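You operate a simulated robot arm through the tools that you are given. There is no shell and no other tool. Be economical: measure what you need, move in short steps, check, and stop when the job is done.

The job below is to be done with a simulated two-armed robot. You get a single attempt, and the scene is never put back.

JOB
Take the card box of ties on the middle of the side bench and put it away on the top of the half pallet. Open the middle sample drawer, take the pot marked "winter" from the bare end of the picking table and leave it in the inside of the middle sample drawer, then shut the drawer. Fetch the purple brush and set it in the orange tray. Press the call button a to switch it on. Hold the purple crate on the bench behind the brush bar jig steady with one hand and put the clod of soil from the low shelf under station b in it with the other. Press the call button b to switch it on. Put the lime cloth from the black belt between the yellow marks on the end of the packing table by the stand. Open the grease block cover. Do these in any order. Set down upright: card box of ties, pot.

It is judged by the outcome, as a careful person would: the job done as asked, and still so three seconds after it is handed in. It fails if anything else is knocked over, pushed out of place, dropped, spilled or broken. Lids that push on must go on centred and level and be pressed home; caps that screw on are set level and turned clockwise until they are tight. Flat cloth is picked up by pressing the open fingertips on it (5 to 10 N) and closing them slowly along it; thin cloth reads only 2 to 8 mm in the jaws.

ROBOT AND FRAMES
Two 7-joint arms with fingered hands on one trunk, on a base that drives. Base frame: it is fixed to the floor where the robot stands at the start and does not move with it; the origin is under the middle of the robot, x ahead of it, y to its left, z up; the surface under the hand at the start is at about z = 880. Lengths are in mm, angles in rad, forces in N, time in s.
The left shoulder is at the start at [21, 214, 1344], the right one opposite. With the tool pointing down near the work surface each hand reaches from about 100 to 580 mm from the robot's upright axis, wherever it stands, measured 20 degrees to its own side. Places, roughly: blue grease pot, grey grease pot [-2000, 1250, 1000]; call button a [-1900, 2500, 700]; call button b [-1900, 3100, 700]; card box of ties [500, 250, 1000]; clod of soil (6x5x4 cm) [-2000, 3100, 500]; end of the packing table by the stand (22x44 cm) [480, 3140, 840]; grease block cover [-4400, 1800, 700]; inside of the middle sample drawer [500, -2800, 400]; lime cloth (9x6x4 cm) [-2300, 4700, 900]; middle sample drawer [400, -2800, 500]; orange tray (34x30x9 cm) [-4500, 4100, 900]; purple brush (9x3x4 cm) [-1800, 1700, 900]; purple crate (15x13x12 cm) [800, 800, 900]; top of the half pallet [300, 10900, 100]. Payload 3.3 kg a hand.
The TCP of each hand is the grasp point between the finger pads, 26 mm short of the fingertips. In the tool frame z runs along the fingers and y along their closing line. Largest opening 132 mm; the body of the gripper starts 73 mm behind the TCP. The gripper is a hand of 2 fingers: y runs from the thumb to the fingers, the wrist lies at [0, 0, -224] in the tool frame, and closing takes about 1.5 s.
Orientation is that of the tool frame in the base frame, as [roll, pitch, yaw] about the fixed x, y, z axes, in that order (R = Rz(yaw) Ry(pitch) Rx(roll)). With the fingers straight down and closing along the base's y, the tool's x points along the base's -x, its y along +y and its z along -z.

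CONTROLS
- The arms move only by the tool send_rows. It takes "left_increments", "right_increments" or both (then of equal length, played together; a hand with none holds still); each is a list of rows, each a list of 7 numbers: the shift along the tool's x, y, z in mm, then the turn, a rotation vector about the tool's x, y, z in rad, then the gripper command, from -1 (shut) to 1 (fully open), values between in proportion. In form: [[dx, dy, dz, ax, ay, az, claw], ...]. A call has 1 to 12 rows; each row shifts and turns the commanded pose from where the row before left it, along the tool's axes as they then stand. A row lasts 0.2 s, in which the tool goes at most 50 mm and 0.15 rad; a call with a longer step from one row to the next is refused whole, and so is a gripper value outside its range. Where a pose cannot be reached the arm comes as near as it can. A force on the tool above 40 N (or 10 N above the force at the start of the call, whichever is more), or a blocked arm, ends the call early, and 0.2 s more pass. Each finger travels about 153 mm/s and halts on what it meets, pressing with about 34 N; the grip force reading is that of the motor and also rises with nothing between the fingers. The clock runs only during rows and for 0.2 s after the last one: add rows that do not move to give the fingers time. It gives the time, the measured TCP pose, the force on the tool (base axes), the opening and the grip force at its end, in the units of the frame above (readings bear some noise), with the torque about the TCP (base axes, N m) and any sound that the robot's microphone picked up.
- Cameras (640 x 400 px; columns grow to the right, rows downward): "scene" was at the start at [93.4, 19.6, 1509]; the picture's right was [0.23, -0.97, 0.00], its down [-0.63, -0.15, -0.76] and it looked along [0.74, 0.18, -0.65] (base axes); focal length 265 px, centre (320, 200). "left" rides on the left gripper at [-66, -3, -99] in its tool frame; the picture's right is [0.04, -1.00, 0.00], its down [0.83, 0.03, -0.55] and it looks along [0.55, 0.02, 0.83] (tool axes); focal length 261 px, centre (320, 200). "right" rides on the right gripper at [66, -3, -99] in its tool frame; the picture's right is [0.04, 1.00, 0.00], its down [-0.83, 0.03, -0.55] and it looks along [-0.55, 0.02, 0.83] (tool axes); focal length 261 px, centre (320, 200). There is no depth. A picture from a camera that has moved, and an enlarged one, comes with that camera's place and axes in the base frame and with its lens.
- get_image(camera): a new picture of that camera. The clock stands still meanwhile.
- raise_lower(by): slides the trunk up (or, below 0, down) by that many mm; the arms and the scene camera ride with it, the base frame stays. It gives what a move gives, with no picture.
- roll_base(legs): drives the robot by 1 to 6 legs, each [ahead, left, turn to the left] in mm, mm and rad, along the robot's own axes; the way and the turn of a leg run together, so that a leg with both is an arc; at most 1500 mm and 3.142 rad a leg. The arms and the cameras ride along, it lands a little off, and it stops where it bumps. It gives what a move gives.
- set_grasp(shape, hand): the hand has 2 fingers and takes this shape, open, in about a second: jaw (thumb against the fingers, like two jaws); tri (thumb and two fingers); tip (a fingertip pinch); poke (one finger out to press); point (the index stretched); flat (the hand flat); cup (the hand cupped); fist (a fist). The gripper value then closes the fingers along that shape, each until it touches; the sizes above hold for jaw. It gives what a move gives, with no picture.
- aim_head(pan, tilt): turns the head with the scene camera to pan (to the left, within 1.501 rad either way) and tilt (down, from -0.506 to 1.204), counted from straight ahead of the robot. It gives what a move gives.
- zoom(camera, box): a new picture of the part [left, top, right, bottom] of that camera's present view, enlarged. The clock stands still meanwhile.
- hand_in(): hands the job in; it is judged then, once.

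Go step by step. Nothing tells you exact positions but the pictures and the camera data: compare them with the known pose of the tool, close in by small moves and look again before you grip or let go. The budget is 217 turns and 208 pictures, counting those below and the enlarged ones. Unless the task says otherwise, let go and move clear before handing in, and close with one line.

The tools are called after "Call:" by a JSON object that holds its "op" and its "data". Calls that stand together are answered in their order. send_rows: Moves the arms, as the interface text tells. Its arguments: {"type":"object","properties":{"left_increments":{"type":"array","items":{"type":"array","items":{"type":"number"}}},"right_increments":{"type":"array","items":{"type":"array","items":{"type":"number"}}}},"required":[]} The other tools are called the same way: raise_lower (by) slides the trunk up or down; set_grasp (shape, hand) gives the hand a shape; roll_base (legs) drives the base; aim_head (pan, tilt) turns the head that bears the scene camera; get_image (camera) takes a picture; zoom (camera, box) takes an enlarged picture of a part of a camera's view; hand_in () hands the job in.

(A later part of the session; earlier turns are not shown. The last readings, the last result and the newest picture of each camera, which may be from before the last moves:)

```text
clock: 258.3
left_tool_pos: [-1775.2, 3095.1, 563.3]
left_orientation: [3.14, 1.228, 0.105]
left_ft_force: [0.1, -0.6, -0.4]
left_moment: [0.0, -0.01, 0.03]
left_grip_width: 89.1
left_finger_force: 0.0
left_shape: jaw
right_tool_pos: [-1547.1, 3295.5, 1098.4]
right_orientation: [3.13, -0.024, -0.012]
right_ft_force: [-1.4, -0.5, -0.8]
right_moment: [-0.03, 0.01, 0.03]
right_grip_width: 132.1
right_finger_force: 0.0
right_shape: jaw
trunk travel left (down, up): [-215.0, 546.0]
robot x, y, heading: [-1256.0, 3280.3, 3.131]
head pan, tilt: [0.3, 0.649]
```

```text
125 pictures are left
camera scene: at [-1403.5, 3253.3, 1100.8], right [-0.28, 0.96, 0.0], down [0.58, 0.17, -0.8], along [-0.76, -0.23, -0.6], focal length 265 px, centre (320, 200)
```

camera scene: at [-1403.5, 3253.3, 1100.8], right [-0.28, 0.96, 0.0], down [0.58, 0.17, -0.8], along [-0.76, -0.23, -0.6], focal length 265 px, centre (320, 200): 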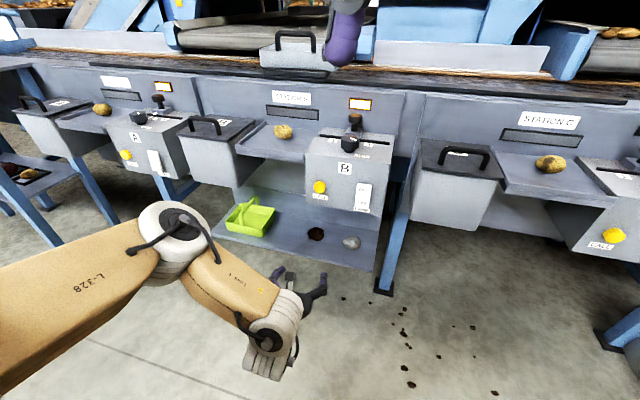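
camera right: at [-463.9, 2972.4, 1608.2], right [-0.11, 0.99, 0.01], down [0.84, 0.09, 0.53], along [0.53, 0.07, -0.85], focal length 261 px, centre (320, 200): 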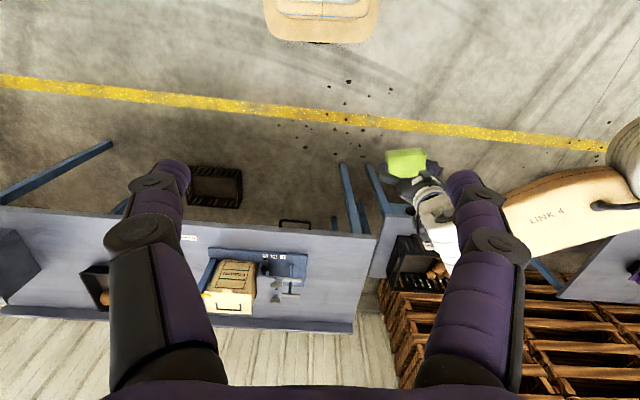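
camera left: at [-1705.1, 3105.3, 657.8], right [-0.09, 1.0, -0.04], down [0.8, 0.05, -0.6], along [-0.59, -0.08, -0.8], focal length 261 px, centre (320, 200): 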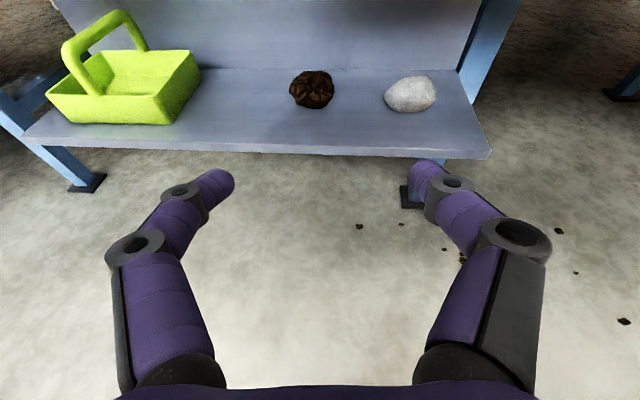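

Better triangulation: clod at about [-2006, 3061, 479], shelf top z ≈ 457, front edge x ≈ -1921. I lower 80 more and move in most of the way.

Call:
{"op": "raise_lower", "data": {"by": -70}}

Call:
{"op": "send_rows", "data": {"left_increments": [[-15, 4.3, 35, 0, 0, 0, 0.36], [-15, 4.3, 35, 0, 0, 0, 0.36], [-15, 4.3, 35, 0, 0, 0, 0.36], [-10, 4.3, 35, 0, 0, 0, 0.36], [0, 0, 0, 0, 0, 0, 0.36]]}}

Call:
{"op": "get_image", "data": {"camera": "left"}}

Call:
{"op": "get_image", "data": {"camera": "scene"}}

```text
clock: 259.4
left_tool_pos: [-1776.5, 3094.4, 492.4]
left_orientation: [-3.139, 1.229, 0.104]
left_ft_force: [0.2, 0.1, -0.8]
left_moment: [0.0, -0.03, 0.02]
left_grip_width: 89.5
left_finger_force: 0.1
left_shape: jaw
right_tool_pos: [-1569.4, 3295.1, 1012.5]
right_orientation: [3.126, -0.085, -0.014]
right_ft_force: [0.0, -0.1, -0.2]
right_moment: [-0.01, -0.02, 0.02]
right_grip_width: 131.9
right_finger_force: 0.0
right_shape: jaw
trunk travel left (down, up): [-145.0, 616.0]
robot x, y, heading: [-1256.6, 3279.9, 3.127]
head pan, tilt: [0.3, 0.649]
```

```text
clock: 260.6
left_tool_pos: [-1923.4, 3063.0, 498.5]
left_orientation: [3.14, 1.226, 0.103]
left_ft_force: [0.3, 0.2, 0.0]
left_moment: [-0.01, 0.04, 0.03]
left_grip_width: 89.8
left_finger_force: 0.1
left_shape: jaw
right_tool_pos: [-1570.3, 3295.5, 1010.8]
right_orientation: [3.126, -0.087, -0.015]
right_ft_force: [-0.1, 0.3, 0.3]
right_moment: [-0.03, 0.0, 0.02]
right_grip_width: 131.9
right_finger_force: 0.1
right_shape: jaw
trunk travel left (down, up): [-145.0, 616.0]
robot x, y, heading: [-1253.9, 3273.0, 3.135]
head pan, tilt: [0.3, 0.649]
```

```text
124 pictures are left
camera left: at [-1852.6, 3073.5, 593.7], right [-0.09, 1.0, -0.04], down [0.8, 0.05, -0.6], along [-0.59, -0.08, -0.8], focal length 261 px, centre (320, 200)
```

left: 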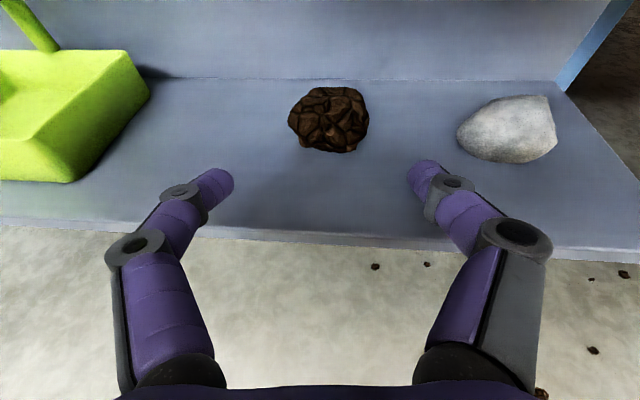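

```text
123 pictures are left
camera scene: at [-1425.7, 3253.5, 1028.4], right [-0.28, 0.96, 0.0], down [0.58, 0.17, -0.8], along [-0.76, -0.23, -0.6], focal length 265 px, centre (320, 200)
```

scene: 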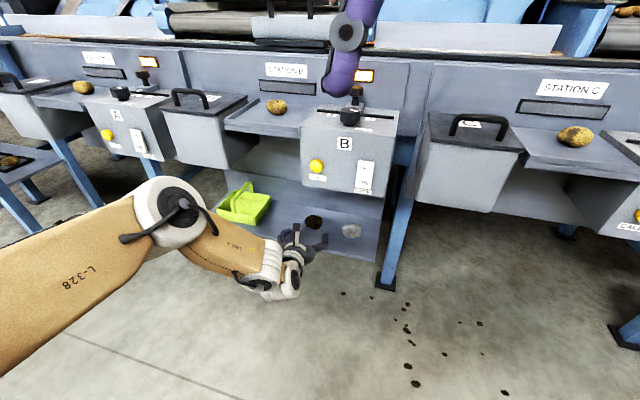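

Clod is centred between the fingers. I advance to it and grip.

Call:
{"op": "send_rows", "data": {"left_increments": [[-4.5, -2.6, 27.6, 0, 0, 0, 0.36], [-4.5, -2.6, 27.6, 0, 0, 0, 0.36], [-4.5, -2.6, 27.6, 0, 0, 0, 0.36], [0, 0, 0, 0, 0, 0, 0.36]]}}

Call:
{"op": "get_image", "data": {"camera": "left"}}

```text
clock: 261.6
left_tool_pos: [-2004.1, 3062.7, 479.8]
left_orientation: [3.139, 1.225, 0.1]
left_ft_force: [0.3, 1.2, 0.1]
left_moment: [0.0, -0.04, -0.03]
left_grip_width: 90.1
left_finger_force: 0.0
left_shape: jaw
right_tool_pos: [-1570.3, 3295.6, 1011.3]
right_orientation: [3.127, -0.087, -0.013]
right_ft_force: [0.3, -0.7, -0.6]
right_moment: [0.01, 0.02, 0.0]
right_grip_width: 131.8
right_finger_force: 0.0
right_shape: jaw
trunk travel left (down, up): [-145.0, 616.0]
robot x, y, heading: [-1251.5, 3278.9, 3.13]
head pan, tilt: [0.3, 0.649]
```

```text
122 pictures are left
camera left: at [-1934.5, 3072.5, 576.2], right [-0.09, 1.0, -0.04], down [0.8, 0.05, -0.6], along [-0.59, -0.08, -0.8], focal length 261 px, centre (320, 200)
```

left: 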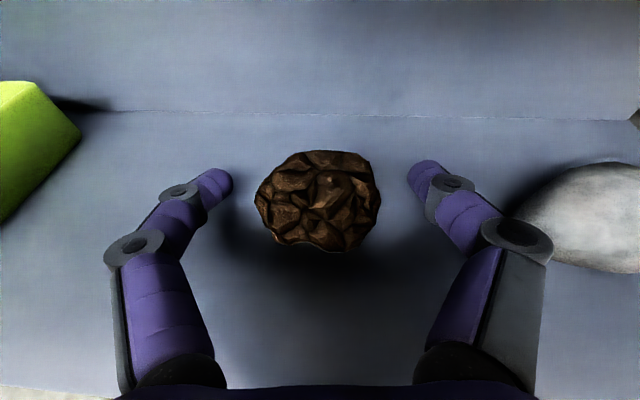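

Call:
{"op": "send_rows", "data": {"left_increments": [[0, 0, 0, 0, 0, 0, 0.1], [0, 0, 0, 0, 0, 0, -0.05], [0, 0, 0, 0, 0, 0, -0.2], [0, 0, 0, 0, 0, 0, -0.3], [0, 0, 0, 0, 0, 0, -0.3]]}}

Call:
{"op": "get_image", "data": {"camera": "left"}}

```text
clock: 262.8
left_tool_pos: [-2005.2, 3061.3, 480.8]
left_orientation: [3.139, 1.227, 0.103]
left_ft_force: [-0.1, 0.3, 0.6]
left_moment: [0.01, -0.03, 0.02]
left_grip_width: 46.6
left_finger_force: 0.0
left_shape: jaw
right_tool_pos: [-1570.3, 3294.4, 1010.4]
right_orientation: [3.126, -0.086, -0.011]
right_ft_force: [-0.8, -0.1, -0.1]
right_moment: [-0.03, 0.01, 0.01]
right_grip_width: 131.8
right_finger_force: 0.1
right_shape: jaw
trunk travel left (down, up): [-145.0, 616.0]
robot x, y, heading: [-1255.2, 3277.0, 3.131]
head pan, tilt: [0.3, 0.649]
```

```text
121 pictures are left
camera left: at [-1935.0, 3071.8, 576.8], right [-0.09, 1.0, -0.04], down [0.8, 0.05, -0.6], along [-0.59, -0.08, -0.8], focal length 261 px, centre (320, 200)
```

left: 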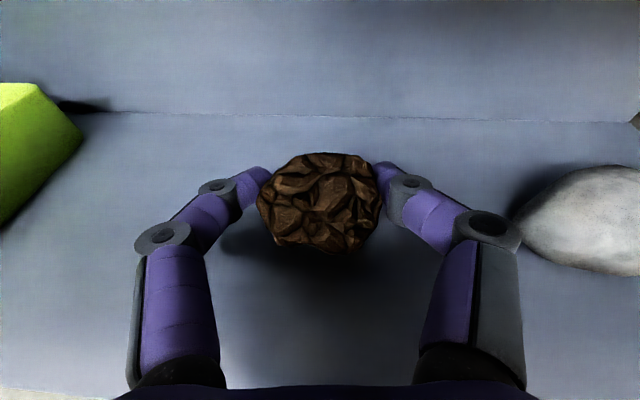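

Call:
{"op": "send_rows", "data": {"left_increments": [[0, 0, 0, 0, 0, 0, -0.4], [0, 0, 0, 0, 0, 0, -0.5], [0, 0, 0, 0, 0, 0, -0.6], [0, 0, 0, 0, 0, 0, -0.7], [0, 0, 0, 0, 0, 0, -0.7]]}}

Call:
{"op": "get_image", "data": {"camera": "left"}}

```text
clock: 263.9
left_tool_pos: [-2005.4, 3061.8, 482.3]
left_orientation: [3.139, 1.226, 0.103]
left_ft_force: [-1.3, -0.5, 2.8]
left_moment: [-0.03, 0.04, -0.01]
left_grip_width: 27.8
left_finger_force: 33.9
left_shape: jaw
right_tool_pos: [-1570.0, 3295.6, 1010.5]
right_orientation: [3.126, -0.086, -0.012]
right_ft_force: [0.1, 0.1, 0.7]
right_moment: [0.02, -0.02, 0.01]
right_grip_width: 132.0
right_finger_force: 0.2
right_shape: jaw
trunk travel left (down, up): [-145.0, 616.0]
robot x, y, heading: [-1255.5, 3274.6, 3.129]
head pan, tilt: [0.3, 0.649]
```

```text
120 pictures are left
camera left: at [-1935.0, 3071.9, 577.3], right [-0.09, 1.0, -0.04], down [0.8, 0.05, -0.6], along [-0.59, -0.08, -0.8], focal length 261 px, centre (320, 200)
```

left: 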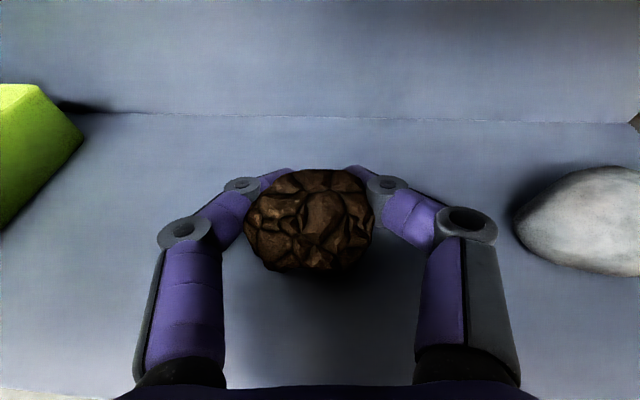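

The grip is a bit high on the clod and it squeezes out. I reopen, go lower and 4 mm sideways, and grip again.

Call:
{"op": "send_rows", "data": {"left_increments": [[0, 0, 0, 0, 0, 0, -0.3], [0, 0, 0, 0, 0, 0, 0.1], [0, 0, 0, 0, 0, 0, 0.2], [4, 4.4, 2, 0, 0, 0, 0.2], [4, 0, 2, 0, 0, 0, 0.2], [0, 0, 0, 0, 0, 0, 0.2]]}}

Call:
{"op": "get_image", "data": {"camera": "left"}}

```text
clock: 265.4
left_tool_pos: [-2003.3, 3058.6, 476.5]
left_orientation: [3.141, 1.229, 0.102]
left_ft_force: [0.3, 0.6, 0.1]
left_moment: [0.02, 0.02, 0.01]
left_grip_width: 78.5
left_finger_force: 0.0
left_shape: jaw
left hand out of reach, approached as far as the arm can: row 5
right_tool_pos: [-1570.9, 3294.5, 1011.8]
right_orientation: [3.126, -0.087, -0.012]
right_ft_force: [-0.4, -0.7, -0.4]
right_moment: [-0.03, 0.02, -0.02]
right_grip_width: 131.9
right_finger_force: 0.0
right_shape: jaw
trunk travel left (down, up): [-145.0, 616.0]
robot x, y, heading: [-1256.1, 3278.4, 3.127]
head pan, tilt: [0.3, 0.649]
```

```text
119 pictures are left
camera left: at [-1933.3, 3067.6, 573.3], right [-0.09, 1.0, -0.04], down [0.8, 0.05, -0.6], along [-0.59, -0.08, -0.8], focal length 261 px, centre (320, 200)
```

left: 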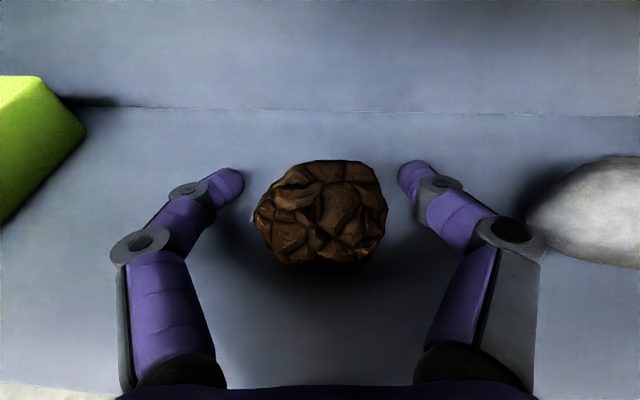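

Call:
{"op": "raise_lower", "data": {"by": -6}}

Call:
{"op": "send_rows", "data": {"left_increments": [[1.5, 0, -4, 0, 0, 0, 0.0], [0, 0, 0, 0, 0, 0, -0.1], [0, 0, 0, 0, 0, 0, -0.2], [0, 0, 0, 0, 0, 0, -0.3], [0, 0, 0, 0, 0, 0, -0.4], [0, 0, 0, 0, 0, 0, -0.5], [0, 0, 0, 0, 0, 0, -0.5]]}}

Call:
{"op": "get_image", "data": {"camera": "left"}}

```text
clock: 265.9
left_tool_pos: [-2004.9, 3056.0, 473.1]
left_orientation: [3.141, 1.232, 0.102]
left_ft_force: [-0.4, -0.2, 7.4]
left_moment: [-0.05, 0.2, 0.03]
left_grip_width: 78.7
left_finger_force: 0.1
left_shape: jaw
right_tool_pos: [-1571.9, 3294.3, 1004.5]
right_orientation: [3.122, -0.091, -0.011]
right_ft_force: [-0.5, -0.2, 0.0]
right_moment: [-0.02, 0.01, 0.02]
right_grip_width: 131.7
right_finger_force: 0.0
right_shape: jaw
trunk travel left (down, up): [-139.0, 622.0]
robot x, y, heading: [-1253.1, 3276.5, 3.129]
head pan, tilt: [0.3, 0.649]
```

```text
clock: 267.5
left_tool_pos: [-1998.8, 3054.1, 472.3]
left_orientation: [3.136, 1.23, 0.101]
left_ft_force: [1.1, -5.3, 12.3]
left_moment: [0.13, 0.26, 0.08]
left_grip_width: 30.4
left_finger_force: 0.2
left_shape: jaw
right_tool_pos: [-1570.4, 3292.9, 1003.7]
right_orientation: [3.122, -0.089, -0.011]
right_ft_force: [-0.1, 0.7, 0.3]
right_moment: [-0.01, -0.02, -0.01]
right_grip_width: 131.8
right_finger_force: 0.1
right_shape: jaw
trunk travel left (down, up): [-139.0, 622.0]
robot x, y, heading: [-1252.9, 3279.7, 3.133]
head pan, tilt: [0.3, 0.649]
```

```text
118 pictures are left
camera left: at [-1928.6, 3065.5, 568.5], right [-0.09, 0.99, -0.04], down [0.8, 0.05, -0.6], along [-0.59, -0.09, -0.8], focal length 261 px, centre (320, 200)
```

left: 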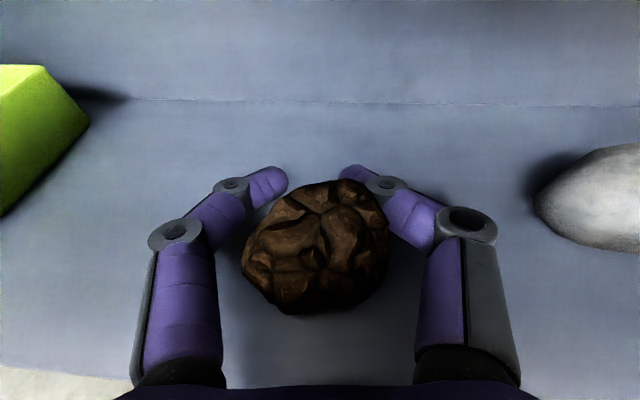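

The tips reach past the clod and push it toward the palm. I reopen, pull back about 34 mm so the pads meet its middle, and look.

Call:
{"op": "send_rows", "data": {"left_increments": [[-4, 0, 0, 0, 0, 0, -0.2], [0, 0, 0, 0, 0, 0, 0.1], [0, 0, 0, 0, 0, 0, 0.3], [4, 1.3, -17, 0, 0, 0, 0.3], [4, 1.3, -17, 0, 0, 0, 0.3], [0, 0, 0, 0, 0, 0, 0.3]]}}

Call:
{"op": "get_image", "data": {"camera": "left"}}

```text
clock: 268.9
left_tool_pos: [-1967.4, 3059.6, 478.7]
left_orientation: [3.14, 1.227, 0.102]
left_ft_force: [0.7, -1.1, 0.8]
left_moment: [0.01, 0.01, 0.0]
left_grip_width: 85.4
left_finger_force: 0.1
left_shape: jaw
right_tool_pos: [-1571.1, 3293.2, 1004.0]
right_orientation: [3.122, -0.09, -0.011]
right_ft_force: [0.3, 0.1, -0.8]
right_moment: [0.05, 0.04, -0.01]
right_grip_width: 131.9
right_finger_force: 0.0
right_shape: jaw
trunk travel left (down, up): [-139.0, 622.0]
robot x, y, heading: [-1256.3, 3279.7, 3.126]
head pan, tilt: [0.3, 0.649]
```

```text
117 pictures are left
camera left: at [-1896.8, 3068.9, 575.3], right [-0.09, 1.0, -0.04], down [0.8, 0.05, -0.6], along [-0.59, -0.08, -0.8], focal length 261 px, centre (320, 200)
```

left: 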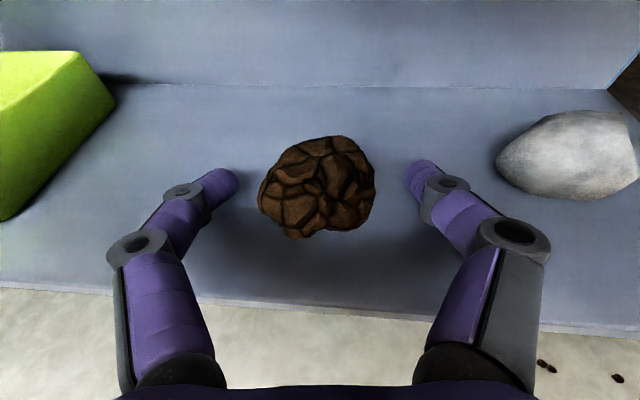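

The clod's centre is at about [-1978, 3058, 475]. I pull back 10 mm more so the fingertips meet its widest part, then close.

Call:
{"op": "send_rows", "data": {"left_increments": [[4, 2, -9.4, 0, 0, 0, 0.2], [0, 0, 0, 0, 0, 0, 0.1], [0, 0, 0, 0, 0, 0, 0.0], [0, 0, 0, 0, 0, 0, -0.1], [0, 0, 0, 0, 0, 0, -0.2], [0, 0, 0, 0, 0, 0, -0.3], [0, 0, 0, 0, 0, 0, -0.4], [0, 0, 0, 0, 0, 0, -0.4]]}}

Call:
{"op": "get_image", "data": {"camera": "left"}}

```text
clock: 270.7
left_tool_pos: [-1956.3, 3058.1, 478.8]
left_orientation: [3.14, 1.227, 0.103]
left_ft_force: [-0.4, 0.3, 0.3]
left_moment: [0.01, 0.05, -0.06]
left_grip_width: 40.7
left_finger_force: 34.8
left_shape: jaw
right_tool_pos: [-1571.5, 3296.0, 1004.3]
right_orientation: [3.123, -0.091, -0.009]
right_ft_force: [-0.2, -0.6, 0.7]
right_moment: [0.02, -0.01, 0.0]
right_grip_width: 131.9
right_finger_force: 0.1
right_shape: jaw
trunk travel left (down, up): [-139.0, 622.0]
robot x, y, heading: [-1253.1, 3280.7, 3.128]
head pan, tilt: [0.3, 0.649]
```

```text
116 pictures are left
camera left: at [-1886.4, 3068.2, 574.5], right [-0.09, 1.0, -0.04], down [0.8, 0.05, -0.6], along [-0.59, -0.08, -0.8], focal length 261 px, centre (320, 200)
```

left: 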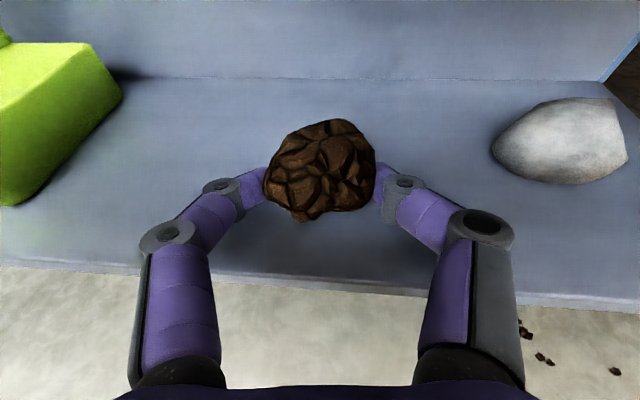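

Firm grip at 41 mm. I lift slightly and check.

Call:
{"op": "send_rows", "data": {"left_increments": [[-10, 0, -2, 0, 0, 0, -0.6], [-14, 0, -5, 0, 0, 0, -0.6], [0, 0, 0, 0, 0, 0, -0.6]]}}

Call:
{"op": "get_image", "data": {"camera": "left"}}

```text
clock: 271.5
left_tool_pos: [-1957.1, 3056.2, 504.8]
left_orientation: [3.14, 1.227, 0.104]
left_ft_force: [0.2, 0.0, -1.2]
left_moment: [0.01, 0.04, 0.0]
left_grip_width: 39.9
left_finger_force: 33.9
left_shape: jaw
right_tool_pos: [-1571.1, 3296.0, 1003.4]
right_orientation: [3.123, -0.091, -0.01]
right_ft_force: [0.0, -0.1, -0.6]
right_moment: [0.01, 0.01, 0.01]
right_grip_width: 131.7
right_finger_force: 0.0
right_shape: jaw
trunk travel left (down, up): [-139.0, 622.0]
robot x, y, heading: [-1257.7, 3272.6, 3.127]
head pan, tilt: [0.3, 0.649]
```

```text
115 pictures are left
camera left: at [-1887.1, 3066.9, 599.6], right [-0.09, 1.0, -0.04], down [0.8, 0.05, -0.6], along [-0.59, -0.08, -0.8], focal length 261 px, centre (320, 200)
```

left: 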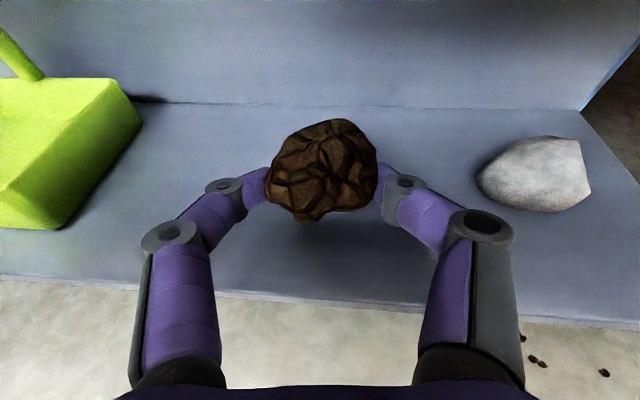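

The clod is held. I back out, raise the trunk and drive toward the bench end near the crate to look at the access there.

Call:
{"op": "roll_base", "data": {"legs": [[-600, 0, 0]]}}

Call:
{"op": "raise_lower", "data": {"by": 400}}

Call:
{"op": "raise_lower", "data": {"by": 86}}

Call:
{"op": "roll_base", "data": {"legs": [[0, 0, 1.585], [1500, 0, 0], [370, 0, 0], [0, 0, 1.571]]}}

Call:
{"op": "aim_head", "data": {"pan": -0.3, "tilt": 0.5}}

Call:
{"op": "get_image", "data": {"camera": "scene"}}

Call:
{"op": "get_image", "data": {"camera": "left"}}

```text
clock: 274.9
left_tool_pos: [-1359.2, 3051.8, 503.3]
left_orientation: [3.139, 1.225, 0.093]
left_ft_force: [0.5, 0.4, -0.2]
left_moment: [-0.02, -0.02, 0.02]
left_grip_width: 39.8
left_finger_force: 34.1
left_shape: jaw
right_tool_pos: [-971.2, 3288.2, 1003.8]
right_orientation: [3.122, -0.09, -0.02]
right_ft_force: [-0.3, 0.3, 0.5]
right_moment: [-0.01, 0.0, 0.01]
right_grip_width: 131.8
right_finger_force: 0.1
right_shape: jaw
trunk travel left (down, up): [-139.0, 622.0]
robot x, y, heading: [-655.2, 3265.4, 3.118]
head pan, tilt: [0.3, 0.649]
```

```text
clock: 278.7
left_tool_pos: [-1358.7, 3053.1, 903.7]
left_orientation: [-3.141, 1.226, 0.095]
left_ft_force: [0.6, -0.7, -1.6]
left_moment: [-0.01, 0.02, -0.01]
left_grip_width: 39.6
left_finger_force: 34.0
left_shape: jaw
right_tool_pos: [-964.7, 3288.3, 1410.7]
right_orientation: [3.117, -0.065, -0.022]
right_ft_force: [-0.4, -0.3, 1.2]
right_moment: [-0.01, -0.03, -0.01]
right_grip_width: 132.0
right_finger_force: 0.0
right_shape: jaw
trunk travel left (down, up): [-539.0, 222.0]
robot x, y, heading: [-655.3, 3270.4, 3.125]
head pan, tilt: [0.3, 0.649]
```

```text
clock: 279.9
left_tool_pos: [-1359.0, 3052.2, 989.6]
left_orientation: [-3.141, 1.225, 0.097]
left_ft_force: [-0.7, 0.4, 0.0]
left_moment: [-0.02, 0.0, -0.01]
left_grip_width: 39.7
left_finger_force: 34.0
left_shape: jaw
right_tool_pos: [-964.5, 3287.9, 1494.9]
right_orientation: [3.117, -0.064, -0.019]
right_ft_force: [0.0, -0.7, -0.5]
right_moment: [0.0, 0.01, 0.01]
right_grip_width: 131.6
right_finger_force: 0.0
right_shape: jaw
trunk travel left (down, up): [-625.0, 136.0]
robot x, y, heading: [-658.2, 3266.0, 3.125]
head pan, tilt: [0.3, 0.649]
```

```text
clock: 297.1
left_tool_pos: [51.1, 1645.0, 989.1]
left_orientation: [3.141, 1.227, -2.986]
left_ft_force: [-0.3, 0.2, -1.0]
left_moment: [-0.04, 0.02, -0.01]
left_grip_width: 39.0
left_finger_force: 33.5
left_shape: jaw
right_tool_pos: [-328.8, 1387.2, 1495.8]
right_orientation: [3.117, -0.063, -3.101]
right_ft_force: [0.0, 0.6, 0.8]
right_moment: [0.03, 0.02, -0.03]
right_grip_width: 131.8
right_finger_force: 0.1
right_shape: jaw
trunk travel left (down, up): [-625.0, 136.0]
robot x, y, heading: [-638.5, 1385.1, 0.038]
head pan, tilt: [0.3, 0.649]
```

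```text
clock: 298.1
left_tool_pos: [50.7, 1646.6, 989.2]
left_orientation: [3.141, 1.226, -2.987]
left_ft_force: [-0.4, 0.3, 0.1]
left_moment: [0.01, -0.03, -0.01]
left_grip_width: 39.0
left_finger_force: 34.1
left_shape: jaw
right_tool_pos: [-329.3, 1388.3, 1495.0]
right_orientation: [3.117, -0.064, -3.102]
right_ft_force: [-0.7, 0.0, 0.1]
right_moment: [0.0, -0.02, 0.0]
right_grip_width: 131.7
right_finger_force: 0.0
right_shape: jaw
trunk travel left (down, up): [-625.0, 136.0]
robot x, y, heading: [-644.5, 1387.9, 0.045]
head pan, tilt: [-0.3, 0.499]
```

```text
114 pictures are left
camera scene: at [-540.3, 1366.2, 1527.3], right [-0.26, -0.97, 0.0], down [-0.46, 0.12, -0.88], along [0.85, -0.23, -0.48], focal length 265 px, centre (320, 200)
```

scene: 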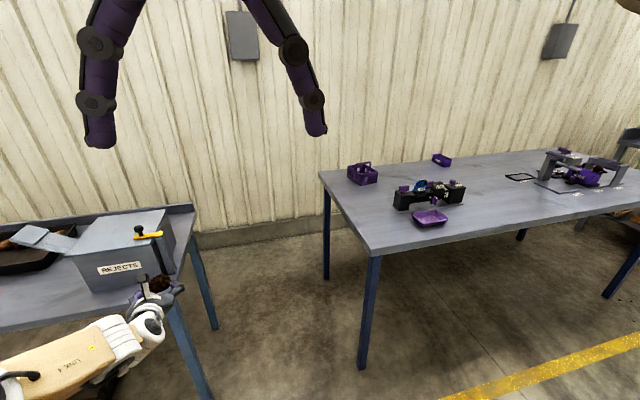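

```text
113 pictures are left
camera left: at [-18.8, 1632.3, 1085.5], right [0.14, -0.99, -0.04], down [-0.8, -0.09, -0.6], along [0.59, 0.11, -0.8], focal length 261 px, centre (320, 200)
```

left: 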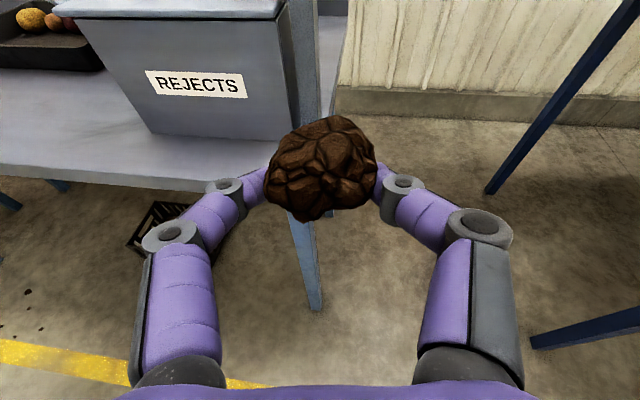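

The gap between the bench end (y ≈ 975) and the packing table (y ≈ 1720) is wide enough to stand in facing -y; the crate is at about [750, 787]. I first retract the left hand and bring it back to pointing down, raised.

Call:
{"op": "send_rows", "data": {"left_increments": [[0, 0, -50, 0, 0, 0, -0.6], [0, 0, -50, 0, 0, 0, -0.6], [0, 0, -50, 0, 0, 0, -0.6], [0, 0, -50, 0, 0, 0, -0.6], [0, 0, 0, 0, 0.15, 0, -0.6], [0, 0, 0, 0, 0.15, 0, -0.6], [0, 0, 0, 0, 0.15, 0, -0.6], [0, 0, 0, 0, 0.15, 0, -0.6], [0, 0, 0, 0, 0.15, 0, -0.6], [0, 0, 0, 0, 0.15, 0, -0.6], [0, 0, 0, 0, 0.15, 0, -0.6], [0, 0, 0, 0, 0.15, 0, -0.6]]}}

Call:
{"op": "send_rows", "data": {"left_increments": [[0, 0, -40, 0, 0.025, 0, -0.6], [0, 0, -40, 0, 0, 0, -0.6], [0, 0, -30, 0, 0, 0, -0.6], [0, 0, 0, 0, 0, 0, -0.6]]}}

Call:
{"op": "get_image", "data": {"camera": "left"}}

```text
clock: 300.7
left_tool_pos: [-134.0, 1614.7, 1057.8]
left_orientation: [3.14, 0.026, -2.989]
left_ft_force: [-0.6, -0.3, -1.3]
left_moment: [0.02, 0.02, 0.0]
left_grip_width: 37.0
left_finger_force: 34.1
left_shape: jaw
right_tool_pos: [-328.7, 1385.9, 1494.4]
right_orientation: [3.114, -0.065, -3.1]
right_ft_force: [0.5, -0.3, -0.9]
right_moment: [-0.02, 0.0, 0.02]
right_grip_width: 132.0
right_finger_force: 0.0
right_shape: jaw
trunk travel left (down, up): [-625.0, 136.0]
robot x, y, heading: [-638.2, 1388.2, 0.038]
head pan, tilt: [-0.3, 0.499]
```

```text
clock: 301.7
left_tool_pos: [-135.5, 1615.5, 1165.5]
left_orientation: [-3.142, 0.002, -2.986]
left_ft_force: [-0.5, 0.0, -0.9]
left_moment: [0.01, 0.0, 0.0]
left_grip_width: 36.7
left_finger_force: 34.1
left_shape: jaw
right_tool_pos: [-327.5, 1387.1, 1496.1]
right_orientation: [3.117, -0.064, -3.101]
right_ft_force: [0.3, 1.1, -0.1]
right_moment: [0.01, 0.0, 0.01]
right_grip_width: 131.7
right_finger_force: 0.0
right_shape: jaw
trunk travel left (down, up): [-625.0, 136.0]
robot x, y, heading: [-638.6, 1388.8, 0.041]
head pan, tilt: [-0.3, 0.499]
```

```text
112 pictures are left
camera left: at [-70.9, 1623.1, 1265.6], right [0.11, -0.99, 0.0], down [-0.83, -0.1, 0.55], along [-0.55, -0.06, -0.83], focal length 261 px, centre (320, 200)
```

left: 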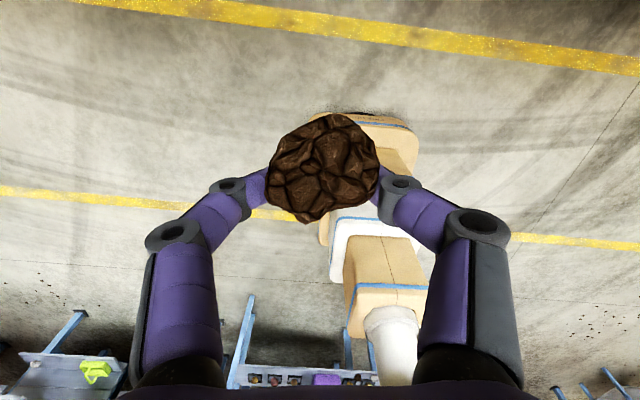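

Now I turn to face -y and slide sideways into the gap.

Call:
{"op": "roll_base", "data": {"legs": [[0, 0, -1.612], [0, 1290, 0], [100, 0, 0]]}}

Call:
{"op": "aim_head", "data": {"pan": 0.15, "tilt": 0.85}}

Call:
{"op": "get_image", "data": {"camera": "scene"}}

Call:
{"op": "get_image", "data": {"camera": "left"}}

```text
clock: 312.8
left_tool_pos: [872.3, 811.0, 1165.4]
left_orientation: [3.141, 0.001, 1.711]
left_ft_force: [-0.4, -0.5, -0.2]
left_moment: [0.02, 0.0, -0.01]
left_grip_width: 36.6
left_finger_force: 34.2
left_shape: jaw
right_tool_pos: [647.6, 1006.4, 1495.5]
right_orientation: [3.117, -0.065, 1.594]
right_ft_force: [0.4, -0.1, 1.0]
right_moment: [0.05, 0.03, 0.01]
right_grip_width: 131.8
right_finger_force: 0.1
right_shape: jaw
trunk travel left (down, up): [-625.0, 136.0]
robot x, y, heading: [657.8, 1313.5, -1.546]
head pan, tilt: [-0.3, 0.499]
```

```text
clock: 313.7
left_tool_pos: [872.6, 811.3, 1165.8]
left_orientation: [-3.141, 0.003, 1.709]
left_ft_force: [-0.3, 0.5, -0.9]
left_moment: [0.0, 0.0, 0.03]
left_grip_width: 36.4
left_finger_force: 33.8
left_shape: jaw
right_tool_pos: [647.3, 1006.9, 1495.2]
right_orientation: [3.116, -0.065, 1.595]
right_ft_force: [-1.6, 1.0, -0.1]
right_moment: [0.0, 0.03, -0.01]
right_grip_width: 131.8
right_finger_force: 0.1
right_shape: jaw
trunk travel left (down, up): [-625.0, 136.0]
robot x, y, heading: [654.0, 1317.3, -1.54]
head pan, tilt: [0.15, 0.85]
```

```text
111 pictures are left
camera scene: at [668.4, 1229.4, 1497.4], right [-0.98, -0.17, 0.0], down [-0.13, 0.74, -0.66], along [0.11, -0.65, -0.75], focal length 265 px, centre (320, 200)
```

scene: 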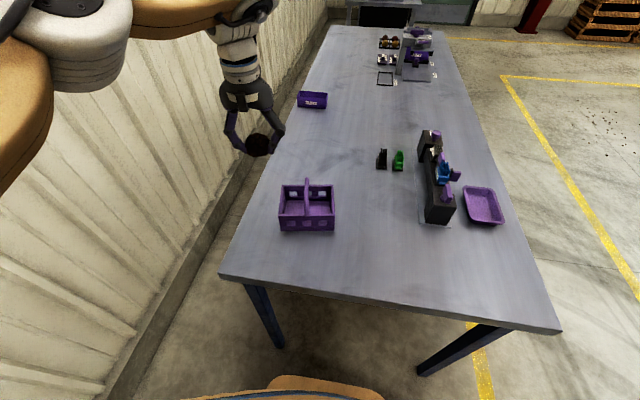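

```text
110 pictures are left
camera left: at [879.8, 746.4, 1265.5], right [-1.0, -0.1, 0.0], down [-0.08, 0.83, 0.55], along [-0.05, 0.55, -0.83], focal length 261 px, centre (320, 200)
```

left: 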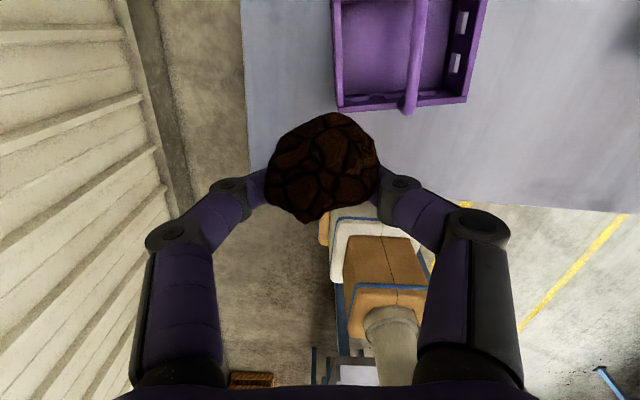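

The crate has a central handle wall: the right hand can grip the handle while the left sets the clod in a compartment. I'll measure it.

Call:
{"op": "zoom", "data": {"camera": "scene", "box": [260, 160, 360, 250]}}

Call:
{"op": "zoom", "data": {"camera": "left", "box": [300, 0, 520, 130]}}

```text
4.44 times, centred on (310, 205) of scene
camera zoom: at [668.4, 1229.4, 1497.4], right [-0.98, -0.17, 0.0], down [-0.13, 0.74, -0.66], along [0.11, -0.65, -0.75], focal length 1179 px, centre (364, 178)
```

zoom: 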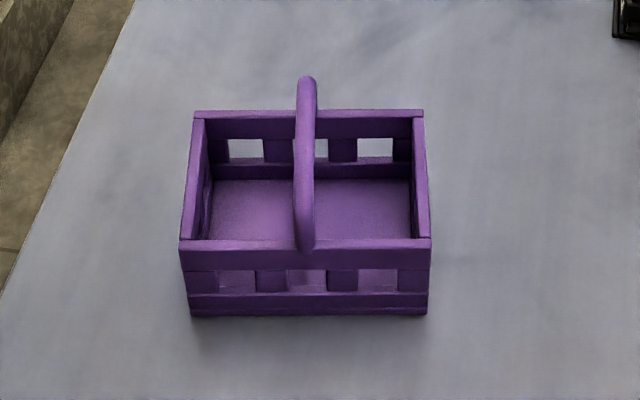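

```text
2.91 times, centred on (410, 65) of left
camera zoom: at [879.8, 746.4, 1265.5], right [-1.0, -0.1, 0.0], down [-0.08, 0.83, 0.55], along [-0.05, 0.55, -0.83], focal length 758 px, centre (58, 593)
```

zoom: 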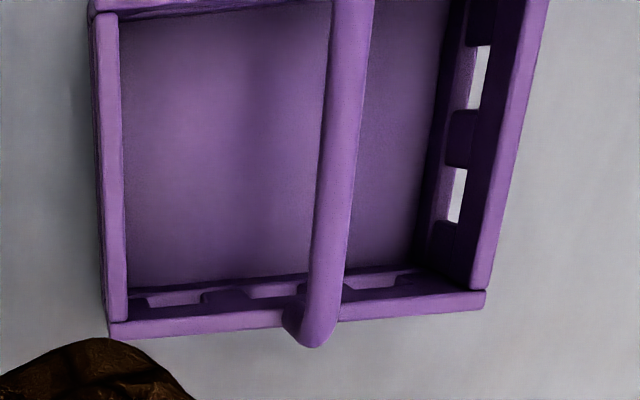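

The crate is about 150×113 mm, rim z ≈ 950, with an arched handle; centre ≈ [790, 759], rotated about 0.19 rad. Plan: the right hand grips the right-hand wall, slightly tilted outward; the left sets the clod in the left half. First I bring the right hand down and over.

Call:
{"op": "send_rows", "data": {"right_increments": [[0, 0, 50, 0.0246, -0.064, 0, 1], [0, 0, 50, 0, 0, -0.083, 1], [0, 0, 50, 0, 0, -0.084, 1], [0, 0, 50, -0.12, 0, 0, 1], [0, 0, 50, -0.12, 0, 0, 1], [0, 0, 0, -0.11, 0, 0, 1]]}}

Call:
{"op": "get_image", "data": {"camera": "right"}}

```text
clock: 315.1
left_tool_pos: [872.4, 811.8, 1164.5]
left_orientation: [3.139, 0.002, 1.711]
left_ft_force: [-1.0, -0.5, -0.9]
left_moment: [0.01, -0.01, 0.04]
left_grip_width: 36.4
left_finger_force: 34.1
left_shape: jaw
right_tool_pos: [654.7, 1014.0, 1247.2]
right_orientation: [2.789, 0.002, 1.761]
right_ft_force: [0.1, 0.2, -0.1]
right_moment: [-0.01, -0.01, -0.01]
right_grip_width: 131.9
right_finger_force: 0.1
right_shape: jaw
trunk travel left (down, up): [-625.0, 136.0]
robot x, y, heading: [658.2, 1318.3, -1.546]
head pan, tilt: [0.15, 0.85]
```

```text
107 pictures are left
camera right: at [606.6, 1070.4, 1337.8], right [0.91, 0.22, 0.34], down [0.0, -0.85, 0.53], along [0.41, -0.48, -0.77], focal length 261 px, centre (320, 200)
```

right: 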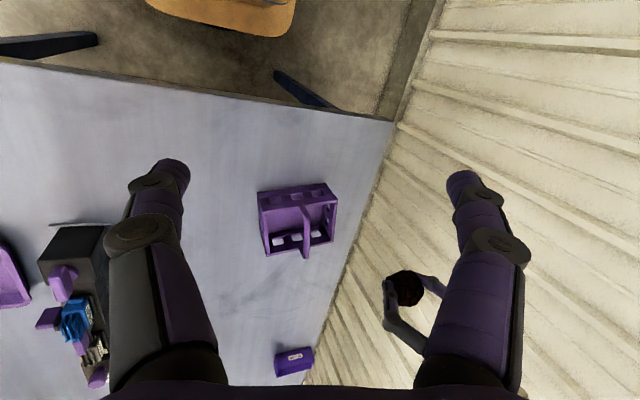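

Call:
{"op": "send_rows", "data": {"right_increments": [[-43.6, 2.2, 0.8, 0, 0, 0, -0.1], [-43.6, 2.2, 0.8, 0, 0, 0, -0.1], [-43.6, 2.2, 0.8, 0, 0, 0, -0.1], [-43.6, 2.2, 0.8, 0, 0, 0, -0.1], [-43.6, 2.2, 0.8, 0, 0, 0, -0.1], [-43.6, 2.2, 0.8, 0, 0, 0, -0.1], [0, -13.8, 37.5, 0, 0, 0, -0.1], [0, -13.8, 37.5, 0, 0, 0, -0.1], [0, -13.8, 37.5, 0, 0, 0, -0.1], [0, -13.8, 37.5, 0, 0, 0, -0.1], [0, -13.8, 37.5, 0, 0, 0, -0.1], [0, 0, 0, 0, 0, 0, -0.1]]}}

Call:
{"op": "get_image", "data": {"camera": "right"}}

Call:
{"op": "get_image", "data": {"camera": "scene"}}

```text
clock: 317.9
left_tool_pos: [872.6, 811.1, 1166.3]
left_orientation: [-3.141, 0.001, 1.71]
left_ft_force: [-0.3, -0.3, -0.3]
left_moment: [0.03, 0.03, 0.0]
left_grip_width: 36.3
left_finger_force: 34.3
left_shape: jaw
right_tool_pos: [679.5, 803.0, 1048.6]
right_orientation: [2.788, 0.007, 1.709]
right_ft_force: [0.1, 0.2, 0.9]
right_moment: [0.04, 0.0, 0.0]
right_grip_width: 59.6
right_finger_force: 0.1
right_shape: jaw
right hand out of reach, approached as far as the arm can: row 5, 6
trunk travel left (down, up): [-625.0, 136.0]
robot x, y, heading: [654.7, 1319.6, -1.547]
head pan, tilt: [0.15, 0.85]
stopped in row 12 (right hand): the arm was blocked; the commanded pose is now the measured one
```

```text
106 pictures are left
camera right: at [635.4, 862.6, 1139.8], right [0.92, 0.17, 0.35], down [-0.05, -0.84, 0.54], along [0.38, -0.51, -0.77], focal length 261 px, centre (320, 200)
```

right: 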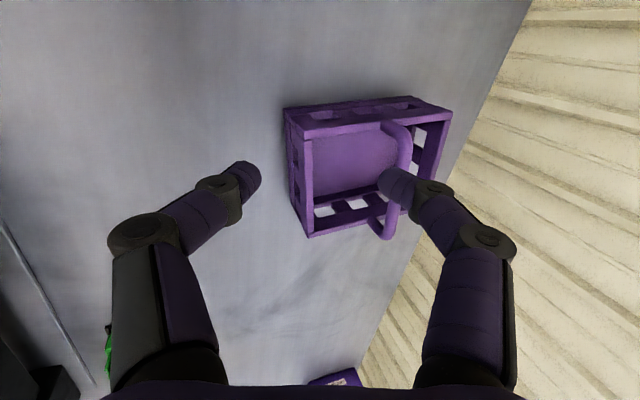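

```text
105 pictures are left
camera scene: at [667.9, 1228.5, 1497.3], right [-0.98, -0.17, 0.0], down [-0.13, 0.74, -0.66], along [0.11, -0.65, -0.75], focal length 265 px, centre (320, 200)
```

scene: 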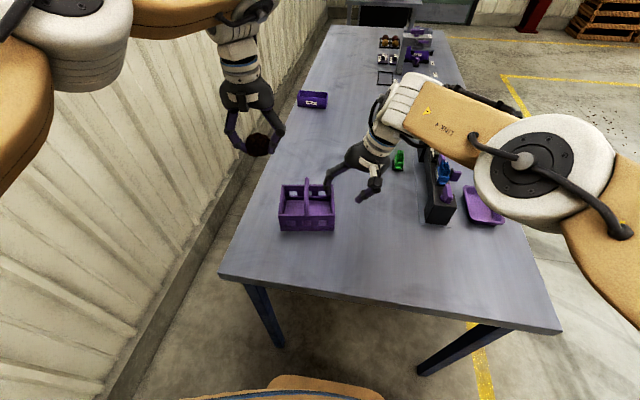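

The crate is at the reach limit; the base can go forward between the bench legs. I raise the right hand a bit and drive 100 mm ahead.

Call:
{"op": "send_rows", "data": {"right_increments": [[10, 17, -47, 0, 0, 0, -0.1], [40, 0, 0, 0, 0, -0.05, -0.1]]}}

Call:
{"op": "roll_base", "data": {"legs": [[100, 20, 0]]}}

Call:
{"op": "get_image", "data": {"camera": "right"}}

Call:
{"op": "get_image", "data": {"camera": "scene"}}

```text
refused: row 1 steps farther than a row can; nothing moved
```

```text
clock: 319.1
left_tool_pos: [896.4, 708.5, 1165.7]
left_orientation: [-3.142, 0.003, 1.712]
left_ft_force: [0.7, 0.4, -0.4]
left_moment: [0.03, 0.0, 0.02]
left_grip_width: 36.8
left_finger_force: 34.0
left_shape: jaw
right_tool_pos: [704.5, 701.0, 1048.7]
right_orientation: [2.786, 0.007, 1.708]
right_ft_force: [0.5, -0.7, 0.2]
right_moment: [0.06, 0.04, 0.0]
right_grip_width: 59.7
right_finger_force: 0.1
right_shape: jaw
trunk travel left (down, up): [-625.0, 136.0]
robot x, y, heading: [676.5, 1221.5, -1.548]
head pan, tilt: [0.15, 0.85]
```

```text
104 pictures are left
camera right: at [659.3, 760.9, 1139.7], right [0.92, 0.17, 0.35], down [-0.04, -0.84, 0.54], along [0.38, -0.51, -0.77], focal length 261 px, centre (320, 200)
```

right: 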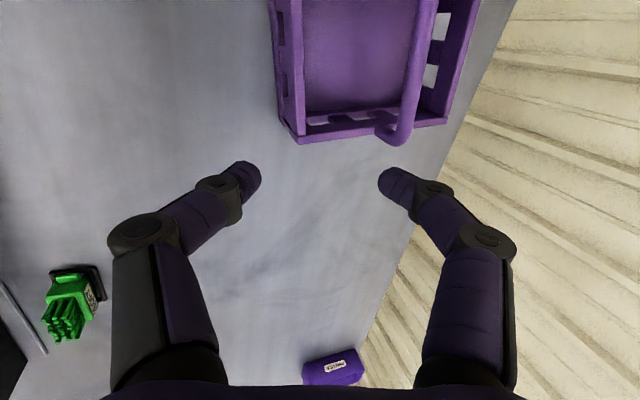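

```text
103 pictures are left
camera scene: at [691.2, 1126.5, 1497.3], right [-0.98, -0.17, 0.0], down [-0.13, 0.74, -0.66], along [0.11, -0.65, -0.75], focal length 265 px, centre (320, 200)
```

scene: 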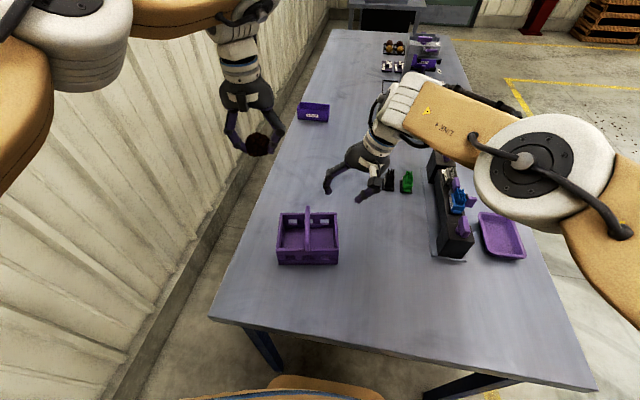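

Now I bring the right hand just above the right wall of the crate.

Call:
{"op": "send_rows", "data": {"right_increments": [[0, 0, 0, 0, 0, -0.052, -0.1], [27.8, 0.2, 17, 0, 0, 0, -0.1], [27.8, 0.2, 17, 0, 0, 0, -0.1], [0, 0, 0, 0, 0, 0, -0.1]]}}

Call:
{"op": "get_image", "data": {"camera": "right"}}

Call:
{"op": "zoom", "data": {"camera": "scene", "box": [260, 150, 420, 280]}}

```text
clock: 320.1
left_tool_pos: [896.8, 709.1, 1165.0]
left_orientation: [3.141, 0.002, 1.712]
left_ft_force: [0.6, -0.1, -0.8]
left_moment: [0.01, -0.01, 0.01]
left_grip_width: 36.3
left_finger_force: 34.1
left_shape: jaw
right_tool_pos: [706.5, 757.4, 1016.6]
right_orientation: [2.788, 0.026, 1.757]
right_ft_force: [0.2, 0.7, 0.7]
right_moment: [0.03, 0.0, -0.05]
right_grip_width: 59.4
right_finger_force: 0.0
right_shape: jaw
trunk travel left (down, up): [-625.0, 136.0]
robot x, y, heading: [680.7, 1212.7, -1.548]
head pan, tilt: [0.15, 0.85]
```

```text
102 pictures are left
camera right: at [658.3, 816.9, 1106.2], right [0.91, 0.22, 0.34], down [0.0, -0.83, 0.55], along [0.41, -0.5, -0.76], focal length 261 px, centre (320, 200)
```

right: 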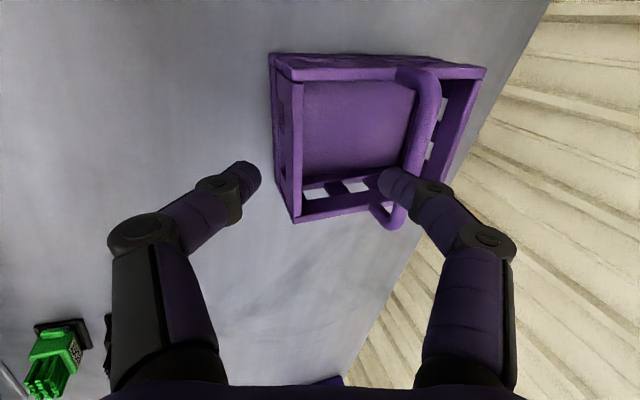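

```text
3.08 times, centred on (340, 215) of scene
camera zoom: at [691.3, 1127.4, 1497.3], right [-0.98, -0.17, 0.0], down [-0.13, 0.74, -0.66], along [0.11, -0.65, -0.75], focal length 816 px, centre (258, 154)
```

zoom: 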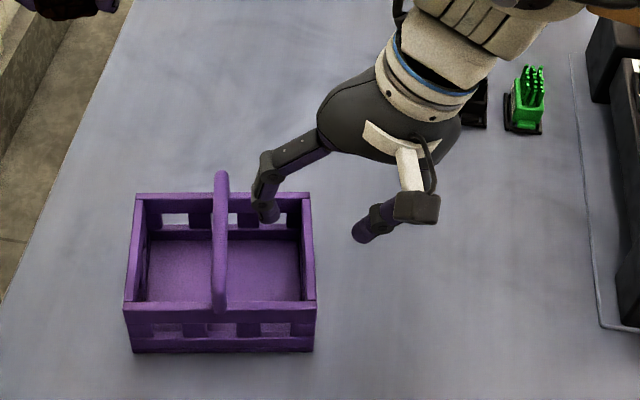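

The wall lies between the fingers. I lower 64 mm so they straddle it, and look.

Call:
{"op": "send_rows", "data": {"right_increments": [[0.5, -8, 19.8, 0, 0, 0, -0.1], [0.5, -8, 19.8, 0, 0, 0, -0.1], [0.4, -7.8, 19.8, 0, 0, 0, -0.1], [0, 0, 0, 0, 0, 0, -0.1]]}}

Call:
{"op": "get_image", "data": {"camera": "right"}}

Call:
{"op": "zoom", "data": {"camera": "scene", "box": [260, 150, 420, 280]}}

```text
clock: 321.1
left_tool_pos: [895.3, 708.9, 1164.8]
left_orientation: [-3.142, 0.002, 1.711]
left_ft_force: [-0.4, 0.1, -1.4]
left_moment: [0.03, -0.01, 0.01]
left_grip_width: 36.6
left_finger_force: 34.2
left_shape: jaw
right_tool_pos: [703.1, 758.4, 951.6]
right_orientation: [2.789, 0.024, 1.757]
right_ft_force: [0.2, -0.5, 0.3]
right_moment: [0.0, 0.01, -0.01]
right_grip_width: 59.6
right_finger_force: 0.1
right_shape: jaw
trunk travel left (down, up): [-625.0, 136.0]
robot x, y, heading: [673.8, 1216.3, -1.544]
head pan, tilt: [0.15, 0.85]
```

```text
100 pictures are left
camera right: at [655.1, 817.8, 1041.3], right [0.91, 0.22, 0.34], down [0.0, -0.83, 0.55], along [0.41, -0.5, -0.76], focal length 261 px, centre (320, 200)
```

right: 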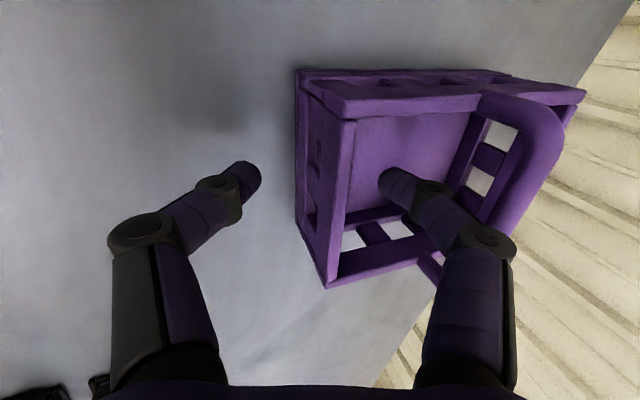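

```text
3.08 times, centred on (340, 215) of scene
camera zoom: at [690.7, 1127.8, 1497.4], right [-0.98, -0.17, 0.0], down [-0.13, 0.74, -0.66], along [0.12, -0.65, -0.75], focal length 816 px, centre (258, 154)
```

zoom: 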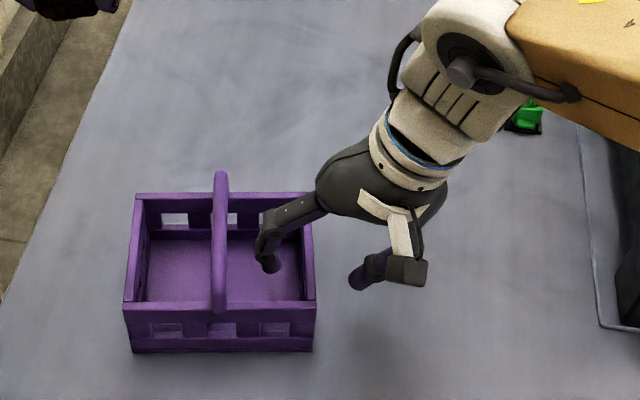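

The tips will meet at the wall. Closing the right hand slowly.

Call:
{"op": "send_rows", "data": {"right_increments": [[0, 0, 0, 0, 0, 0, -0.3], [0, 0, 0, 0, 0, 0, -0.5], [0, 0, 0, 0, 0, 0, -0.65], [0, 0, 0, 0, 0, 0, -0.8], [0, 0, 0, 0, 0, 0, -0.9], [0, 0, 0, 0, 0, 0, -1], [0, 0, 0, 0, 0, 0, -1]]}}

Call:
{"op": "get_image", "data": {"camera": "right"}}

Call:
{"op": "zoom", "data": {"camera": "scene", "box": [260, 150, 420, 280]}}

```text
clock: 322.7
left_tool_pos: [896.1, 709.6, 1164.5]
left_orientation: [3.141, 0.0, 1.712]
left_ft_force: [-0.3, -0.2, -0.9]
left_moment: [0.03, 0.02, 0.02]
left_grip_width: 36.2
left_finger_force: 33.9
left_shape: jaw
right_tool_pos: [702.6, 756.8, 951.8]
right_orientation: [2.789, 0.025, 1.758]
right_ft_force: [-0.1, 0.5, 0.1]
right_moment: [-0.01, 0.14, 0.01]
right_grip_width: 3.4
right_finger_force: 33.7
right_shape: jaw
trunk travel left (down, up): [-625.0, 136.0]
robot x, y, heading: [675.0, 1217.2, -1.547]
head pan, tilt: [0.15, 0.85]
```

```text
98 pictures are left
camera right: at [655.2, 817.7, 1041.5], right [0.91, 0.22, 0.34], down [0.0, -0.83, 0.55], along [0.41, -0.5, -0.76], focal length 261 px, centre (320, 200)
```

right: 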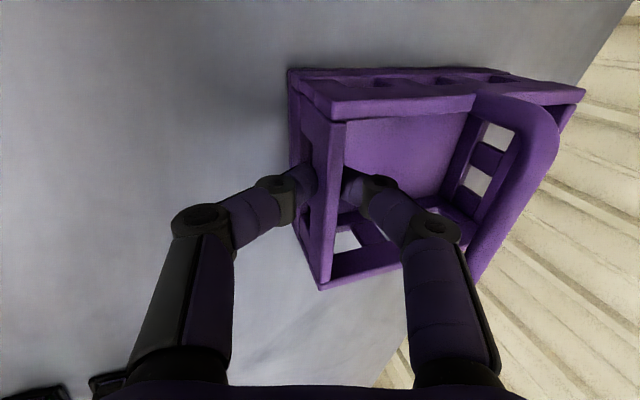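

```text
3.08 times, centred on (340, 215) of scene
camera zoom: at [690.8, 1127.6, 1497.3], right [-0.98, -0.17, 0.0], down [-0.13, 0.74, -0.66], along [0.12, -0.65, -0.75], focal length 816 px, centre (258, 154)
```

zoom: 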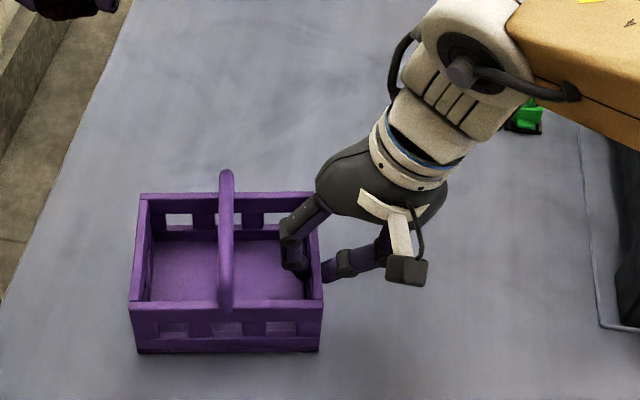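

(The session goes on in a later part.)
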